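You operate a simulated robot arm through the tools that you are given. There is no shell and no other tool. Be economical: measure what you need, move in short steps, check, and stop when the job is done.

You run a simulated robot arm. Do the job below in one go: nothing can be reset, and whatever is moved stays where it is left.

## Task
Put the orange battery from the long bench top and the copper saddle in the carry tray.

The check looks at the end state, three seconds after you hand in, the way a careful person would. Anything else that was tipped, shoved, dropped, spilled or broken makes it a failure.

## Robot
A 6-joint arm with a two-finger parallel gripper, fixed in place. Base frame: the origin is at the foot of the arm, x ahead of it, y to its left, z up; the work surface is at about z = 0. Lengths are in mm, angles in degrees, forces in N, time in s.
With the tool pointing down near the work surface it reaches from about 180 to 460 mm from the base axis. Its first joint turns from -70.0 to 70.0 degrees. Payload 1.9 kg.
The tool frame sits at the grasp point between the pads (the TCP): z along the fingers, y along the line on which they close. The tips reach 23 mm beyond it. Largest opening 94 mm; finger width 38, thickness 10; the body of the gripper, 54 by 96 mm, starts 39 mm behind the TCP.
Orientation is that of the tool frame in the base frame, as [roll, pitch, yaw] about the fixed x, y, z axes, in that order (R = Rz(yaw) Ry(pitch) Rx(roll)). With the fingers straight down and closing along the base's y, the tool's x points along the base's -x, its y along +y and its z along -z.

## Interface
- The arm moves only by the tool move_arm. Its argument "series" is one flat list of numbers, 7 for each row, row after row: the turn, a rotation vector about the base's x, y, z in rad, then the shift along the base's x, y, z in mm, then the opening, from 0 (shut) to 1 (fully open). In form: [wx, wy, wz, tx, ty, tz, grip, wx, wy, wz, tx, ty, tz, grip, ...]. A call has 1 to 10 rows; each row is the pose to reach, as a shift and turn from the pose commanded when the call began. Each row takes 0.2 s and may step no farther than 50 mm and 8.6 degrees from the row before; otherwise, or with a gripper value out of range, the whole call is refused. Where a pose cannot be reached the arm comes as near as it can. A force on the tool above 40 N (or 10 N above the force at the start of the call, whichever is more), or a blocked arm, ends the call early, and 0.2 s more pass. The fingers move at their own pace (about 108 mm/s each) and stop on an object; they squeeze with about 21 N. The grip force told is the motor's: it shows also when the fingers shut on nothing. Time passes only in rows, and 0.2 s behind the last, so rows that repeat a pose let the fingers close. It gives the time, the measured TCP pose, the force on the tool (base axes), the opening and the grip force at its end, in the units of the frame above (readings bear some noise).
- Cameras (640 x 400 px; columns grow to the right, rows downward): "scene" is fixed at [40.7, 310.4, 444.9]; the picture's right is [-0.85, -0.52, 0.00], its down [-0.28, 0.46, -0.84] and it looks along [0.44, -0.72, -0.54] (base axes); focal length 214 px, centre (320, 200). "wrist" rides on the gripper at [-39, 0, -44] in the tool frame; the picture's right is [0.00, -1.00, 0.00], its down [0.97, 0.00, -0.24] and it looks along [0.24, 0.00, 0.97] (tool axes); focal length 218 px, centre (320, 200).
- camera(camera): a new picture of that camera. The clock stands still meanwhile.
- point_at(camera, pixels): there is no depth. For up to 12 entries [column, row, z] of the newest picture of that camera ("zoom" is the newest enlarged one), the place [x, y] in the base frame at which the ray of that pixel passes the height z, good to about 3 mm, but the place of the scene camera against the robot may be out by one fixed shift of up to 25 mm in any direction. The clock stands still meanwhile.
- zoom(camera, box): a new picture of the part [left, top, right, bottom] of that camera's present view, enlarged. The clock stands still meanwhile.
- close_job(): hands the job in; it is judged then, once.

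Go step by step. Measure first, check grasps and placings, and put right what went wrong. The budget is 60 turns and 20 pictures, counting those below and the enlarged ones. Unless the task says otherwise, let go and move clear before handing in, and close with one line.

The tools are called after "Request:" as a command line: name --argument value ..., lists and objects as JSON in quotes. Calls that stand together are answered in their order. move_arm: Moves the arm, as the interface text tells. Its arguments: {"type":"object","properties":{"series":{"type":"array","items":{"type":"number"}}},"required":["series"]} The other tools are called the same way: camera (camera) takes a picture; point_at (camera, pixels) gives the place at which the rays of pixels pass given heights; zoom (camera, box) takes an enlarged picture of a part of a camera's view; close_job () hands the job in.

At the start:

```text
time_s: 0.0
eef_pos: [283.9, -35.5, 337.9]
ee_rot: [-180.0, 0.2, 179.9]
force: [-0.9, 0.0, 0.0]
gripper_width: 94.0
gripper_force: 0.1
```

scene: 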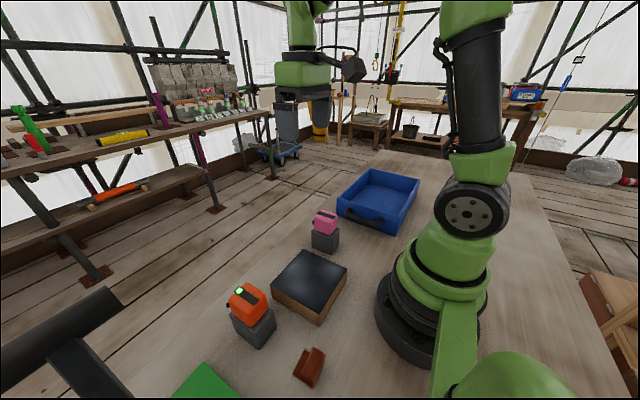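
wrist: 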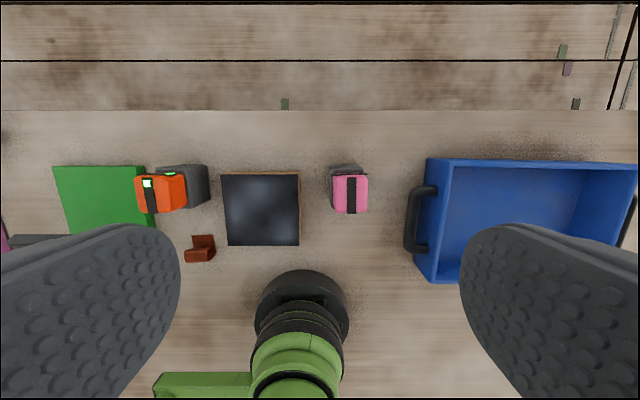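

The wrist view shows the orange battery near (160,190) on or beside a dark block, the copper saddle near (200,250), and the blue tray at (530,215). I will look closer at these.

Request:
zoom --camera "wrist" --box '[40, 140, 240, 280]'

Request:
zoom --camera "scene" --box '[160, 180, 440, 400]'

```text
2.86 times, centred on (140, 210) of wrist
```

zoom: 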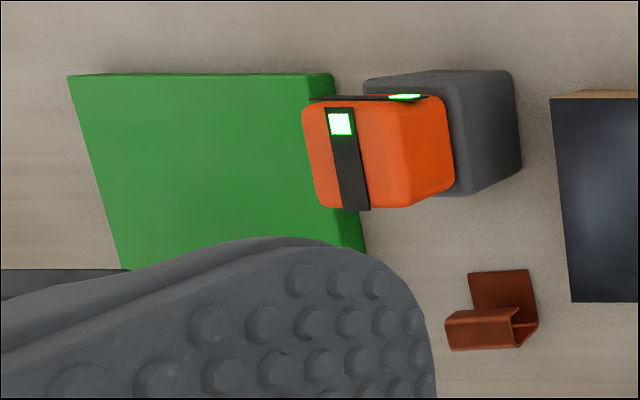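

```text
1.82 times, centred on (300, 290) of scene
```

zoom: 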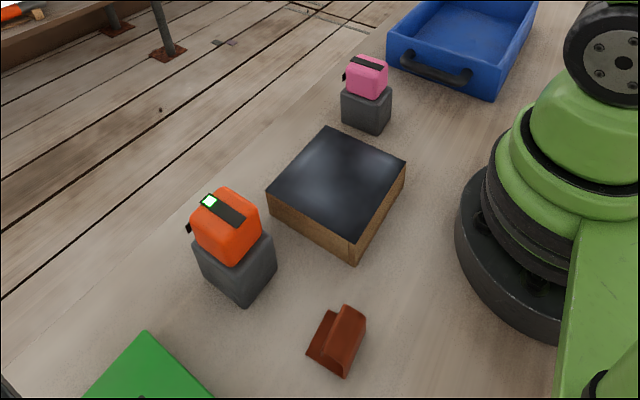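

The orange battery sits on top of a grey dock, and the saddle is an open bracket lying on the bench. I will measure points at several heights from both cameras.

Request:
point_at --camera "wrist" --pixels '[[134, 177, 90], [140, 212, 90], [165, 212, 90], [163, 175, 90], [210, 166, 0], [209, 198, 0], [184, 262, 0], [215, 235, 0], [205, 235, 0], [436, 282, 0], [638, 275, 0], [430, 160, 60]]'

Request:
point_at --camera "scene" --pixels '[[247, 347, 0], [275, 326, 0], [233, 318, 0], [310, 387, 0], [293, 374, 0], [248, 325, 50], [272, 308, 50], [257, 325, 50], [255, 290, 90], [247, 284, 90], [320, 323, 0], [383, 233, 0]]'

```text
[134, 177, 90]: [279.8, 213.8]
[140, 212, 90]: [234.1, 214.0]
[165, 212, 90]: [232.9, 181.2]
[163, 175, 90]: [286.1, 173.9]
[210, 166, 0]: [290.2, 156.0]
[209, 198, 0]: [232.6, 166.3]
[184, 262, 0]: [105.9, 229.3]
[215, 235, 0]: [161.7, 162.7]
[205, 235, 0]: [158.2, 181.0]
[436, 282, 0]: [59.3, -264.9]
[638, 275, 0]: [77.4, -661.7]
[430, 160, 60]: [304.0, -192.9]
```

```text
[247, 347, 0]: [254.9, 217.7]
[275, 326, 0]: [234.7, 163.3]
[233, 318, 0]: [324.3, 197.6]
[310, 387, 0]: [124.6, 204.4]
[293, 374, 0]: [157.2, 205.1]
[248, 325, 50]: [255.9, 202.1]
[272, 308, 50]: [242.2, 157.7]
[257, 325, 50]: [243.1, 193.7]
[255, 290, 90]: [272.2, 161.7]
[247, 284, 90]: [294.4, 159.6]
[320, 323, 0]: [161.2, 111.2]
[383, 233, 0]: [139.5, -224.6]
```

The battery is near (258,190) and the saddle near (140,195). I will move above them for a clearer view.

Request:
move_arm --series '[0, 0, 0, -2, 45, 0, 1, 0, 0, 0, -4, 90, 0, 1, 0, 0, 0, -6, 135, 0, 1, 0, 0, 0, -8, 180, 0, 1, 0, 0, 0, -10, 225, 0, 1, 0, 0, 0, -10, 225, 0, 1]'

Request:
camera --camera "wrist"

```text
time_s: 1.4
eef_pos: [273.2, 193.1, 333.7]
ee_rot: [-179.9, 0.0, 179.9]
force: [-0.4, -0.3, -0.1]
gripper_width: 94.1
gripper_force: 0.0
```

```text
15 pictures are left
```

wrist: 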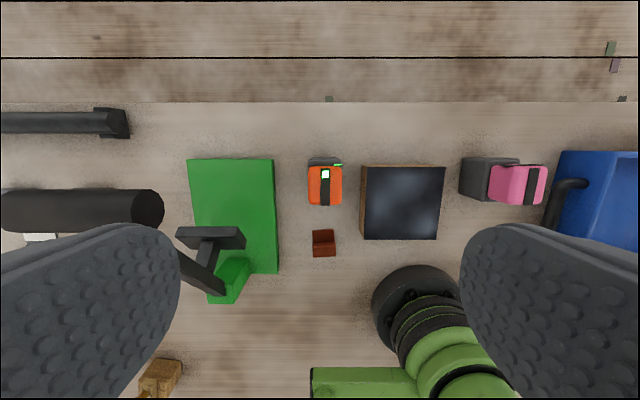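

The battery is now straight below at (325,185) and the saddle at (323,243); a green press-like thing with a black handle stands to the left. I will zoom in for edges.

Request:
zoom --camera "wrist" --box '[260, 140, 388, 270]'

Request:
camera --camera "scene"

```text
3.08 times, centred on (324, 205) of wrist
```

zoom: 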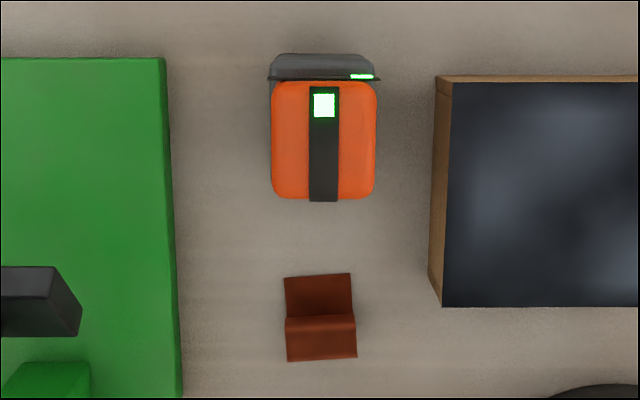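

```text
13 pictures are left
```

scene: 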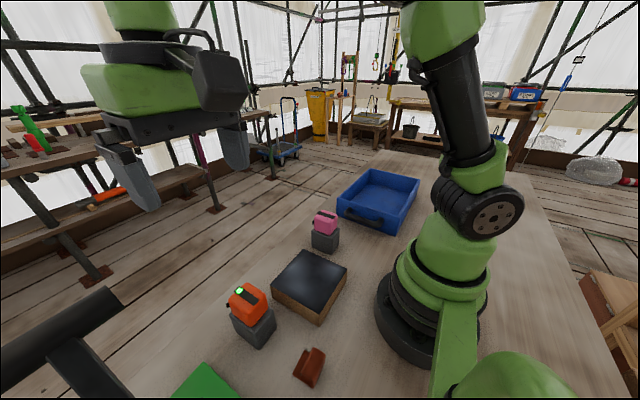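

Triangulating the battery from two views puts its top at about z=97, centre about (263,186), width about 45. I will verify with points, including the dock top and saddle.

Request:
point_at --camera "wrist" --pixels '[[308.1, 185, 97], [342.2, 185, 97], [325, 166, 97], [325, 204.4, 97], [312.5, 229.5, 5], [334, 228.5, 5], [313, 257, 20], [336, 256, 20], [313, 243, 30], [335, 243, 30], [325, 158, 45], [361, 200, 0]]'

Request:
point_at --camera "scene" --pixels '[[257.7, 346.6, 0], [254, 325, 40], [254, 325, 50], [254, 325, 60], [310, 387, 0], [293, 374, 0], [308, 348, 30], [325, 352, 30], [325, 352, 20], [238, 287, 90], [238, 287, 100], [320, 323, 0]]'

Request:
zoom --camera "scene" --box '[210, 270, 350, 400]'

```text
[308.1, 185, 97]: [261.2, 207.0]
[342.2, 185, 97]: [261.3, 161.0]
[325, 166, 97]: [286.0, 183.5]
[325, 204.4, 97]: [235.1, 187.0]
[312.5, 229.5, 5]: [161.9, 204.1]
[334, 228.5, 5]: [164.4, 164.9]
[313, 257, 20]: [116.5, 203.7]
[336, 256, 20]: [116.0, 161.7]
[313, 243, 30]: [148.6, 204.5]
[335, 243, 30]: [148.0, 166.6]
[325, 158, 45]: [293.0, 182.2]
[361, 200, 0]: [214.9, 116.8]
```

```text
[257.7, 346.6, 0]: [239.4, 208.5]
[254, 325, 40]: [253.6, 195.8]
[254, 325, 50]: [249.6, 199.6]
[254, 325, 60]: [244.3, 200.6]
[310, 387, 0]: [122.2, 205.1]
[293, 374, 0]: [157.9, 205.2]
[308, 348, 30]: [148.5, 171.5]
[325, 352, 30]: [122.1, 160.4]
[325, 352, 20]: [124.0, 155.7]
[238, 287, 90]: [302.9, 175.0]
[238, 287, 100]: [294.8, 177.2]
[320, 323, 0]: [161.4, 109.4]
```

```text
3.08 times, centred on (280, 335) of scene
```

zoom: 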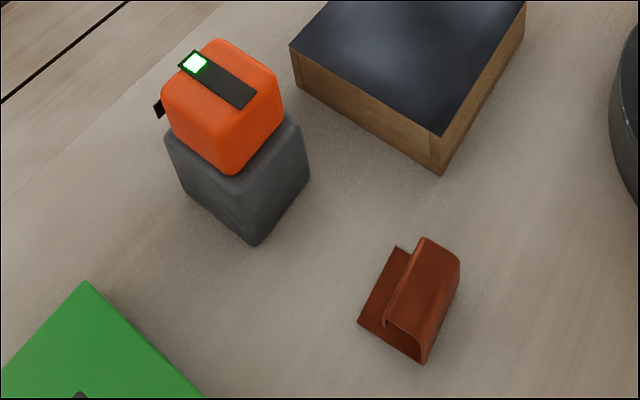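

The battery centre is about (261,184), top z≈97, dock top ≈50. I will come down to z≈150 with opening 0.8 and check.

Request:
move_arm --series '[0, 0, 0, -6, -4, -45, 0.8, 0, 0, 0, -12, -8, -90, 0.8, 0, 0, 0, -12, -8, -135, 0.8, 0, 0, 0, -12, -8, -180, 0.8, 0, 0, 0, -12, -8, -180, 0.8]'

Request:
camera --camera "wrist"

```text
time_s: 2.6
eef_pos: [260.4, 181.1, 156.5]
ee_rot: [-179.9, 0.1, 179.8]
force: [-0.8, -0.1, 1.0]
gripper_width: 75.3
gripper_force: 0.1
```

```text
11 pictures are left
```

wrist: 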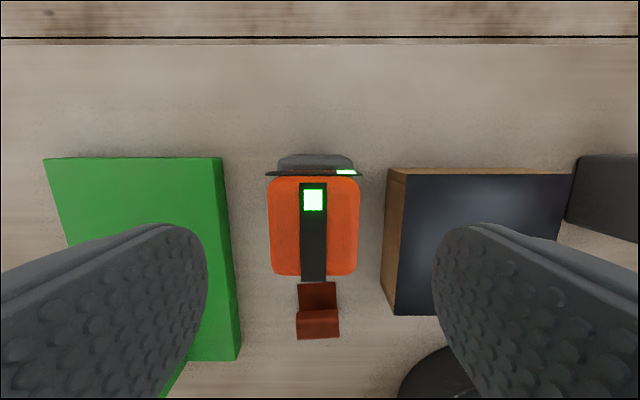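

The battery is centred at column 314 (y≈184), x≈261, top ≈97. I will shift y by +3 and go down to z≈81, then close.

Request:
move_arm --series '[0, 0, 0, 0, 3, -25, 0.8, 0, 0, 0, 0, 3, -50, 0.8, 0, 0, 0, 0, 3, -65, 0.8, 0, 0, 0, 0, 3, -75, 0.8, 0, 0, 0, 0, 3, -75, 0.8]'

Request:
zoom --camera "scene" --box '[180, 240, 340, 370]'

```text
time_s: 3.8
eef_pos: [262.3, 186.0, 82.3]
ee_rot: [180.0, 0.1, 179.8]
force: [0.1, 0.0, -0.5]
gripper_width: 75.1
gripper_force: 0.1
```

```text
3.08 times, centred on (260, 305) of scene
```

zoom: 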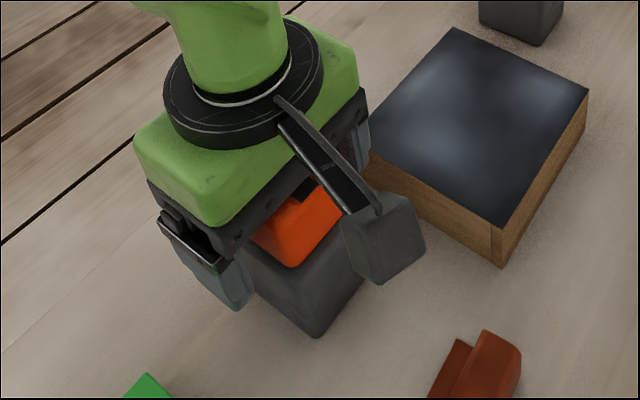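

Working out the dock's edges, its top may be as high as about 70, so tips at 59 could clamp the dock too. I will raise to TCP z≈97 (tips ≈74) and then close on the battery only.

Request:
move_arm --series '[0, 0, 0, -1, -2, 15, 0.8, 0, 0, 0, -1, -2, 15, 0.6, 0, 0, 0, -1, -2, 15, 0.3, 0, 0, 0, -1, -2, 15, 0.3, 0, 0, 0, -1, -2, 15, 0.3]'

Request:
zoom --camera "scene" --box '[180, 240, 340, 370]'

```text
time_s: 5.0
eef_pos: [260.0, 184.2, 98.0]
ee_rot: [-179.9, 0.0, 179.9]
force: [-1.6, 0.8, 5.6]
gripper_width: 43.5
gripper_force: 21.0
```

```text
3.08 times, centred on (260, 305) of scene
```

zoom: 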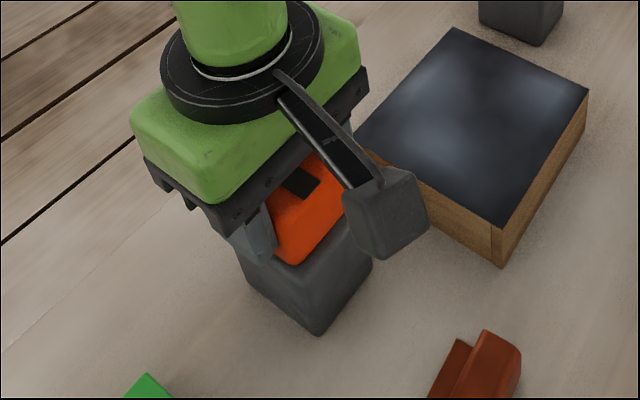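

The fingers hold at 43.5 mm on the orange battery only, with the tips just above the dock. I will lift slowly and straight up.

Request:
move_arm --series '[0, 0, 0, 0, 0, 8, 0.3, 0, 0, 0, 0, 0, 16, 0.3, 0, 0, 0, 0, 0, 30, 0.3, 0, 0, 0, 0, 0, 50, 0.3, 0, 0, 0, 0, 0, 75, 0.3, 0, 0, 0, 0, 0, 75, 0.3]'

Request:
camera --camera "scene"

```text
time_s: 6.4
eef_pos: [260.3, 184.1, 174.1]
ee_rot: [180.0, 0.1, 180.0]
force: [0.7, 0.2, -1.8]
gripper_width: 43.9
gripper_force: 20.6
```

```text
8 pictures are left
```

scene: 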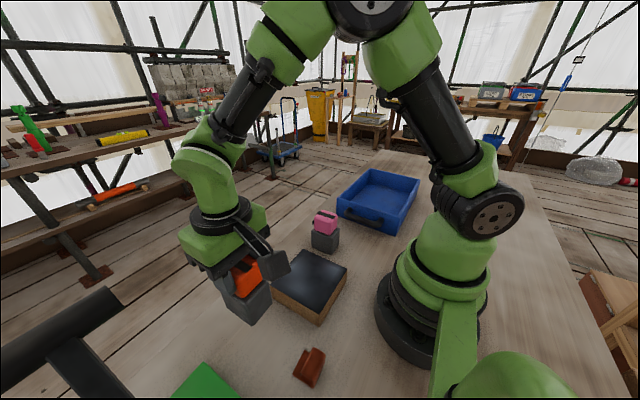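

The grey block seems to have risen with the orange part. I will zoom to see whether it is one piece.

Request:
zoom --camera "scene" --box '[170, 210, 330, 350]'

Request:
zoom --camera "wrist" --box '[200, 120, 440, 320]'

```text
2.86 times, centred on (250, 280) of scene
```

zoom: 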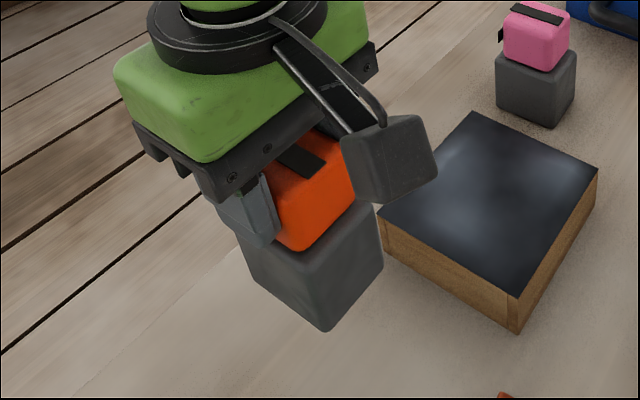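

```text
2.00 times, centred on (320, 220) of wrist
```

zoom: 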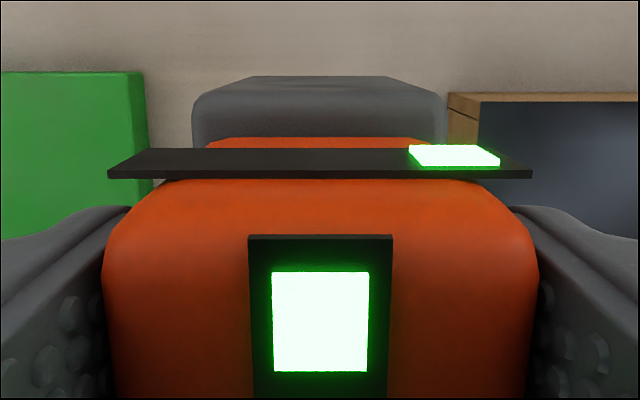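

The battery is one piece, cap and grey body together, about 98 tall, and it is held firmly. I will raise it to carry height, go toward the tray, and measure the tray corners from the scene picture.

Request:
point_at --camera "scene" --pixels '[[337, 212, 0], [383, 234, 0], [337, 197, 50], [371, 169, 50], [420, 180, 50], [388, 216, 50], [337, 197, 60], [371, 169, 60], [420, 180, 60], [388, 216, 60], [375, 190, 5], [400, 200, 5]]'

Request:
move_arm --series '[0, 0, 0, 0, 0, 45, 0.3, 0, 0, 0, 0, 0, 90, 0.3, 0, 0, 0, -6, -45, 105, 0.3, 0, 0, 0, -12, -90, 105, 0.3, 0, 0, 0, -18, -135, 105, 0.3, 0, 0, 0, -24, -180, 105, 0.3, 0, 0, 0, -40, -220, 105, 0.3, 0, 0, 0, -60, -260, 105, 0.3, 0, 0, 0, -60, -260, 105, 0.3]'

Request:
camera --camera "wrist"

```text
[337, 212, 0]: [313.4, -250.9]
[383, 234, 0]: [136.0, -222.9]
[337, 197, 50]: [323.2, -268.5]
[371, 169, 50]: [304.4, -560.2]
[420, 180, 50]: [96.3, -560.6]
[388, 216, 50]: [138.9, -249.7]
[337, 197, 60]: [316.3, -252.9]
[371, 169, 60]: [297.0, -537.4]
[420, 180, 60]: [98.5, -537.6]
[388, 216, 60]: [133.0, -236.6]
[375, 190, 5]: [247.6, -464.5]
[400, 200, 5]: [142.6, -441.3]
```

```text
time_s: 8.4
eef_pos: [200.7, -76.8, 277.5]
ee_rot: [180.0, 0.1, -180.0]
force: [0.8, 0.2, -1.5]
gripper_width: 43.9
gripper_force: 21.6
```

```text
5 pictures are left
```

wrist: 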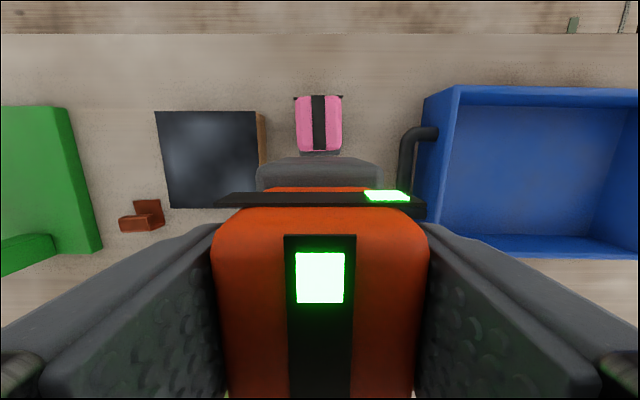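

The tray shows its rim corner at (458,86), near rim row ≈258 and inner floor from column ≈455. I will measure these.

Request:
point_at --camera "wrist" --pixels '[[458, 86, 60], [458, 86, 70], [423, 97, 0], [452, 104, 4], [436, 230, 4], [590, 240, 4], [590, 258, 60], [440, 250, 60], [618, 110, 4], [638, 90, 60], [590, 110, 4], [418, 205, 0]]'

```text
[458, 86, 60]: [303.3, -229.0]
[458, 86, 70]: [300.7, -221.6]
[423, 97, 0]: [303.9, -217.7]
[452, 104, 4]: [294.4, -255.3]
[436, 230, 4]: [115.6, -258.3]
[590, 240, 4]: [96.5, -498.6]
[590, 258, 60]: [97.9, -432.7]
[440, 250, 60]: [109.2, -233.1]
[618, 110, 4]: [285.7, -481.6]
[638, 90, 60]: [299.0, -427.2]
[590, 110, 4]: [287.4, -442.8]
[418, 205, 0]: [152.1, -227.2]
```

Tray interior is about x 115–290, y −245 to −480, rim ≈65 high. I will carry the battery to (240,−320) and come down to z≈150.

Request:
move_arm --series '[0, 0, 0, 7, -42, 0, 0.3, 0, 0, 0, 14, -84, 0, 0.3, 0, 0, 0, 21, -126, 0, 0.3, 0, 0, 0, 28, -168, 0, 0.3, 0, 0, 0, 35, -210, 0, 0.3, 0, 0, 0, 40, -243, 0, 0.3, 0, 0, 0, 40, -243, -40, 0.3, 0, 0, 0, 40, -243, -80, 0.3, 0, 0, 0, 40, -243, -115, 0.3, 0, 0, 0, 40, -243, -130, 0.3]'

Request:
zoom --camera "scene" --box '[280, 130, 460, 260]'

```text
time_s: 10.6
eef_pos: [240.1, -319.8, 147.1]
ee_rot: [179.9, 0.0, 179.9]
force: [0.7, 0.3, -2.0]
gripper_width: 43.9
gripper_force: 21.5
```

```text
3.08 times, centred on (370, 195) of scene
```

zoom: 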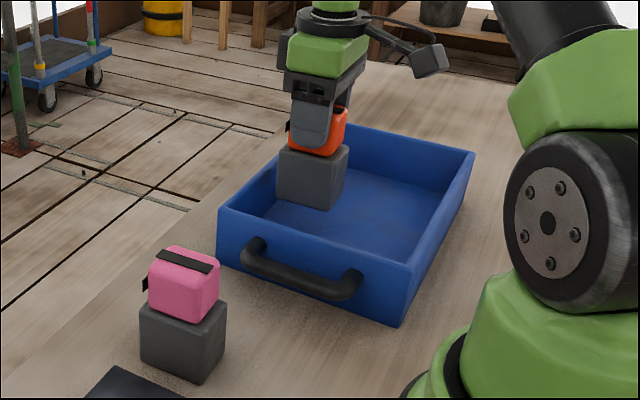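

The battery is inside the tray's outline. I will lower it in small steps to about z=104 and watch the force.

Request:
move_arm --series '[0, 0, 0, 0, 0, -15, 0.3, 0, 0, 0, 0, 0, -30, 0.3, 0, 0, 0, 0, 0, -38, 0.3, 0, 0, 0, 0, 0, -42, 0.3, 0, 0, 0, 0, 0, -42, 0.3]'

```text
time_s: 11.8
eef_pos: [240.6, -320.0, 106.3]
ee_rot: [-180.0, 0.1, 179.8]
force: [-0.6, 0.2, -0.1]
gripper_width: 44.0
gripper_force: 21.1
```

Request:
move_arm --series '[0, 0, 0, 0, 0, -2, 0.3, 0, 0, 0, 0, 0, -4, 0.3, 0, 0, 0, 0, 0, -4, 0.3]'

```text
time_s: 12.6
eef_pos: [240.7, -320.0, 103.4]
ee_rot: [-179.8, 0.2, -179.9]
force: [3.1, -2.4, 20.4]
gripper_width: 43.2
gripper_force: 21.0
```

The force of 20 N upward shows the battery is seated on the tray floor at z≈103. I will ease up 1 mm, open and rise.

Request:
move_arm --series '[0, 0, 0, 0, 0, 1, 0.3, 0, 0, 0, 0, 0, 1, 0.6, 0, 0, 0, 0, 0, 1, 0.75, 0, 0, 0, 0, 0, 1, 0.75, 0, 0, 0, 0, 0, 30, 0.75, 0, 0, 0, 0, 0, 75, 0.75, 0, 0, 0, 0, 0, 120, 0.75, 0, 0, 0, 0, 0, 165, 0.75]'

```text
time_s: 14.4
eef_pos: [239.3, -321.5, 269.2]
ee_rot: [-180.0, 0.1, -180.0]
force: [-0.1, -0.3, 0.2]
gripper_width: 70.6
gripper_force: 0.0
```

Released and clear. I will swing back toward the saddle at height.

Request:
move_arm --series '[0, 0, 0, 0, 48, 0, 0.6, 0, 0, 0, 0, 96, 0, 0.6, 0, 0, 0, 0, 144, 0, 0.6, 0, 0, 0, 0, 192, 0, 0.6, 0, 0, 0, 0, 240, 0, 0.6, 0, 0, 0, 0, 288, 0, 0.6, 0, 0, 0, 0, 336, 0, 0.6, 0, 0, 0, 0, 384, 0, 0.6, 0, 0, 0, 0, 432, 0, 0.6, 0, 0, 0, 0, 480, 0, 0.6]'

Request:
move_arm --series '[0, 0, 0, -30, 20, -30, 0.6, 0, 0, 0, -60, 25, -60, 0.6, 0, 0, 0, -85, 25, -90, 0.6, 0, 0, 0, -85, 25, -110, 0.6, 0, 0, 0, -85, 25, -110, 0.6]'

Request:
zoom --camera "wrist" --box '[200, 130, 440, 290]'

```text
time_s: 16.6
eef_pos: [243.1, 161.7, 268.7]
ee_rot: [179.9, 0.1, 180.0]
force: [0.2, 0.3, -0.2]
gripper_width: 56.4
gripper_force: 0.1
```

```text
time_s: 17.8
eef_pos: [154.5, 186.8, 157.6]
ee_rot: [180.0, 0.1, 180.0]
force: [-0.2, -0.5, -0.2]
gripper_width: 56.3
gripper_force: 0.1
```

```text
2.50 times, centred on (320, 210) of wrist
```

zoom: 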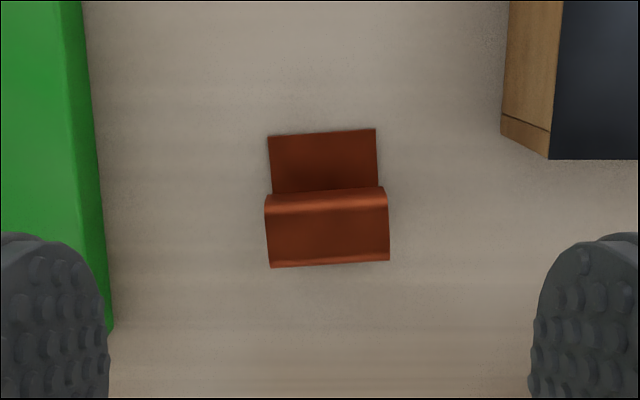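

The saddle spans about x 120–160, y 165–205, some 30 high and 40 long, turned by about 4°, centre about (139,185). I will turn by +0.073 rad, go down to z≈28 with 56 mm open.

Request:
move_arm --series '[0, 0, 0.073, -15, -1.5, -30, 0.6, 0, 0, 0.073, -15, -1.5, -70, 0.6, 0, 0, 0.073, -15, -1.5, -100, 0.6, 0, 0, 0.073, -15, -1.5, -118, 0.6, 0, 0, 0.073, -15, -1.5, -128, 0.6, 0, 0, 0.073, -15, -1.5, -128, 0.6]'

Request:
zoom --camera "wrist" --box '[160, 150, 480, 350]'

```text
time_s: 19.2
eef_pos: [140.4, 183.3, 27.9]
ee_rot: [179.9, 0.2, -175.9]
force: [-0.2, -0.6, -0.1]
gripper_width: 56.5
gripper_force: 0.0
```

```text
2.00 times, centred on (320, 250) of wrist
```

zoom: 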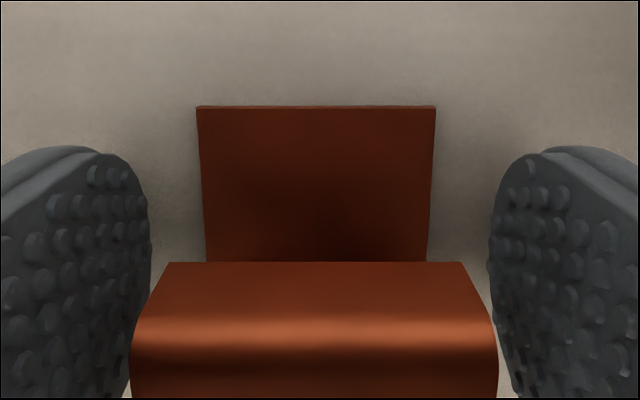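

The saddle sits centred and square between the pads. I will close and lift.

Request:
move_arm --series '[0, 0, 0, 0, 0, 0, 0.4, 0, 0, 0, 0, 0, 0, 0.3, 0, 0, 0, 0, 0, 0, 0.3, 0, 0, 0, 0, 0, 10, 0.3, 0, 0, 0, 0, 0, 25, 0.3, 0, 0, 0, 0, 0, 50, 0.3, 0, 0, 0, 0, 0, 50, 0.3]'

```text
time_s: 20.8
eef_pos: [139.2, 185.0, 79.2]
ee_rot: [180.0, 0.1, -175.9]
force: [0.3, 1.1, 0.1]
gripper_width: 39.4
gripper_force: 20.8
```

Held at 39.4 mm. I will raise it and carry it out and over toward the tray.

Request:
move_arm --series '[0, 0, 0, 0, 0, 45, 0.3, 0, 0, 0, 5, 0, 90, 0.3, 0, 0, 0, 30, -10, 130, 0.3, 0, 0, 0, 60, -40, 150, 0.3, 0, 0, 0, 80, -80, 150, 0.3, 0, 0, 0, 95, -125, 150, 0.3, 0, 0, 0, 100, -172, 150, 0.3, 0, 0, 0, 100, -220, 150, 0.3, 0, 0, 0, 100, -268, 150, 0.3, 0, 0, 0, 95, -316, 150, 0.3]'

Request:
move_arm --series '[0, 0, 0, -10, -45, 0, 0.3, 0, 0, 0, -20, -90, 0, 0.3, 0, 0, 0, -35, -135, 0, 0.3, 0, 0, 0, -55, -170, 0, 0.3, 0, 0, 0, -66, -180, -35, 0.3, 0, 0, 0, -66, -180, -70, 0.3, 0, 0, 0, -66, -180, -105, 0.3, 0, 0, 0, -66, -180, -105, 0.3]'

Request:
zoom --camera "scene" --box '[280, 130, 460, 260]'

```text
time_s: 23.0
eef_pos: [235.1, -134.2, 224.8]
ee_rot: [-180.0, 0.1, -175.8]
force: [-0.2, 0.2, -0.4]
gripper_width: 39.4
gripper_force: 21.2
```

```text
time_s: 24.8
eef_pos: [169.1, -313.8, 120.8]
ee_rot: [-180.0, 0.0, -175.9]
force: [1.0, 0.6, -0.4]
gripper_width: 39.2
gripper_force: 21.0
```

```text
3.08 times, centred on (370, 195) of scene
```

zoom: 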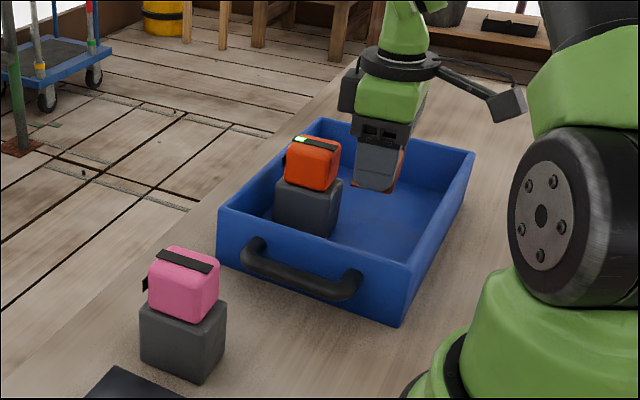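

The saddle is above the tray, and the battery stands upright. The wrist camera housing at about +39 in x could brush the battery's cap, so I will shift to x≈150 and then lower to z≈40.

Request:
move_arm --series '[0, 0, 0, -19, 0, 0, 0.3, 0, 0, 0, -19, 0, -25, 0.3, 0, 0, 0, -19, 0, -50, 0.3, 0, 0, 0, -19, 0, -70, 0.3, 0, 0, 0, -19, 0, -80, 0.3, 0, 0, 0, -19, 0, -80, 0.3]'

Request:
zoom --camera "scene" --box '[310, 130, 450, 240]'

```text
time_s: 26.2
eef_pos: [149.3, -312.0, 42.8]
ee_rot: [-180.0, 0.1, -175.9]
force: [-0.4, -0.8, -0.5]
gripper_width: 39.2
gripper_force: 20.8
```

```text
3.64 times, centred on (380, 185) of scene
```

zoom: 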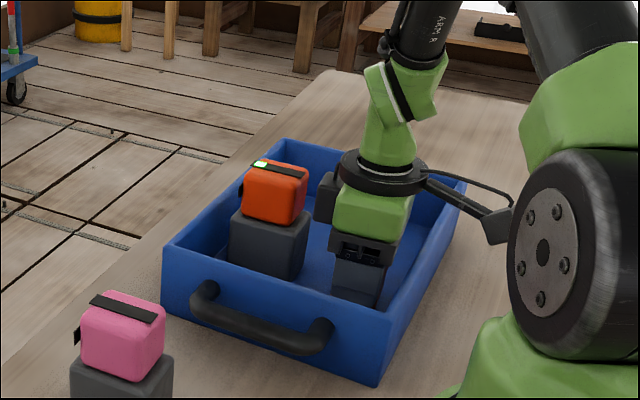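

The saddle is low in the tray and clear of the battery. I will lower it gently the last bit.

Request:
move_arm --series '[0, 0, 0, 0, 0, -3, 0.3, 0, 0, 0, 0, 0, -6, 0.3, 0, 0, 0, 0, 0, -7.5, 0.3, 0, 0, 0, 0, 0, -7.5, 0.3]'

```text
time_s: 27.2
eef_pos: [149.4, -311.2, 37.2]
ee_rot: [-180.0, 0.1, -175.9]
force: [-2.3, 6.4, 18.8]
gripper_width: 39.3
gripper_force: 20.9
```

Upward force of 19 N shows the saddle is on the tray floor. I will ease up half a millimetre, open, and rise straight up.

Request:
move_arm --series '[0, 0, 0, 0, 0, 0.5, 0.3, 0, 0, 0, 0, 0, 0.5, 0.5, 0, 0, 0, 0, 0, 0.5, 0.62, 0, 0, 0, 0, 0, 0.5, 0.62, 0, 0, 0, 0, 0, 20, 0.62, 0, 0, 0, 0, 0, 60, 0.62, 0, 0, 0, 0, 0, 105, 0.62, 0, 0, 0, 0, 0, 150, 0.62, 0, 0, 0, 0, 0, 195, 0.62]'

```text
time_s: 29.2
eef_pos: [150.2, -310.1, 231.5]
ee_rot: [-179.9, 0.1, -175.9]
force: [0.6, 0.0, 0.0]
gripper_width: 58.2
gripper_force: 0.1
```

The fingers opened to 58 mm, the arm is clear above the tray with no load, and the picture budget is used up, so I am handing in.

Request:
close_job

```text
The job is handed in.
```

I put the orange battery and the copper saddle in the carry tray, let go of both and moved the arm clear. Pictures showed the battery standing upright in the tray. I had no pictures left after releasing the saddle, so its final position rests on the force and gripper readings. It touched down about 3 mm higher than I expected, so it may be sitting slightly tilted.
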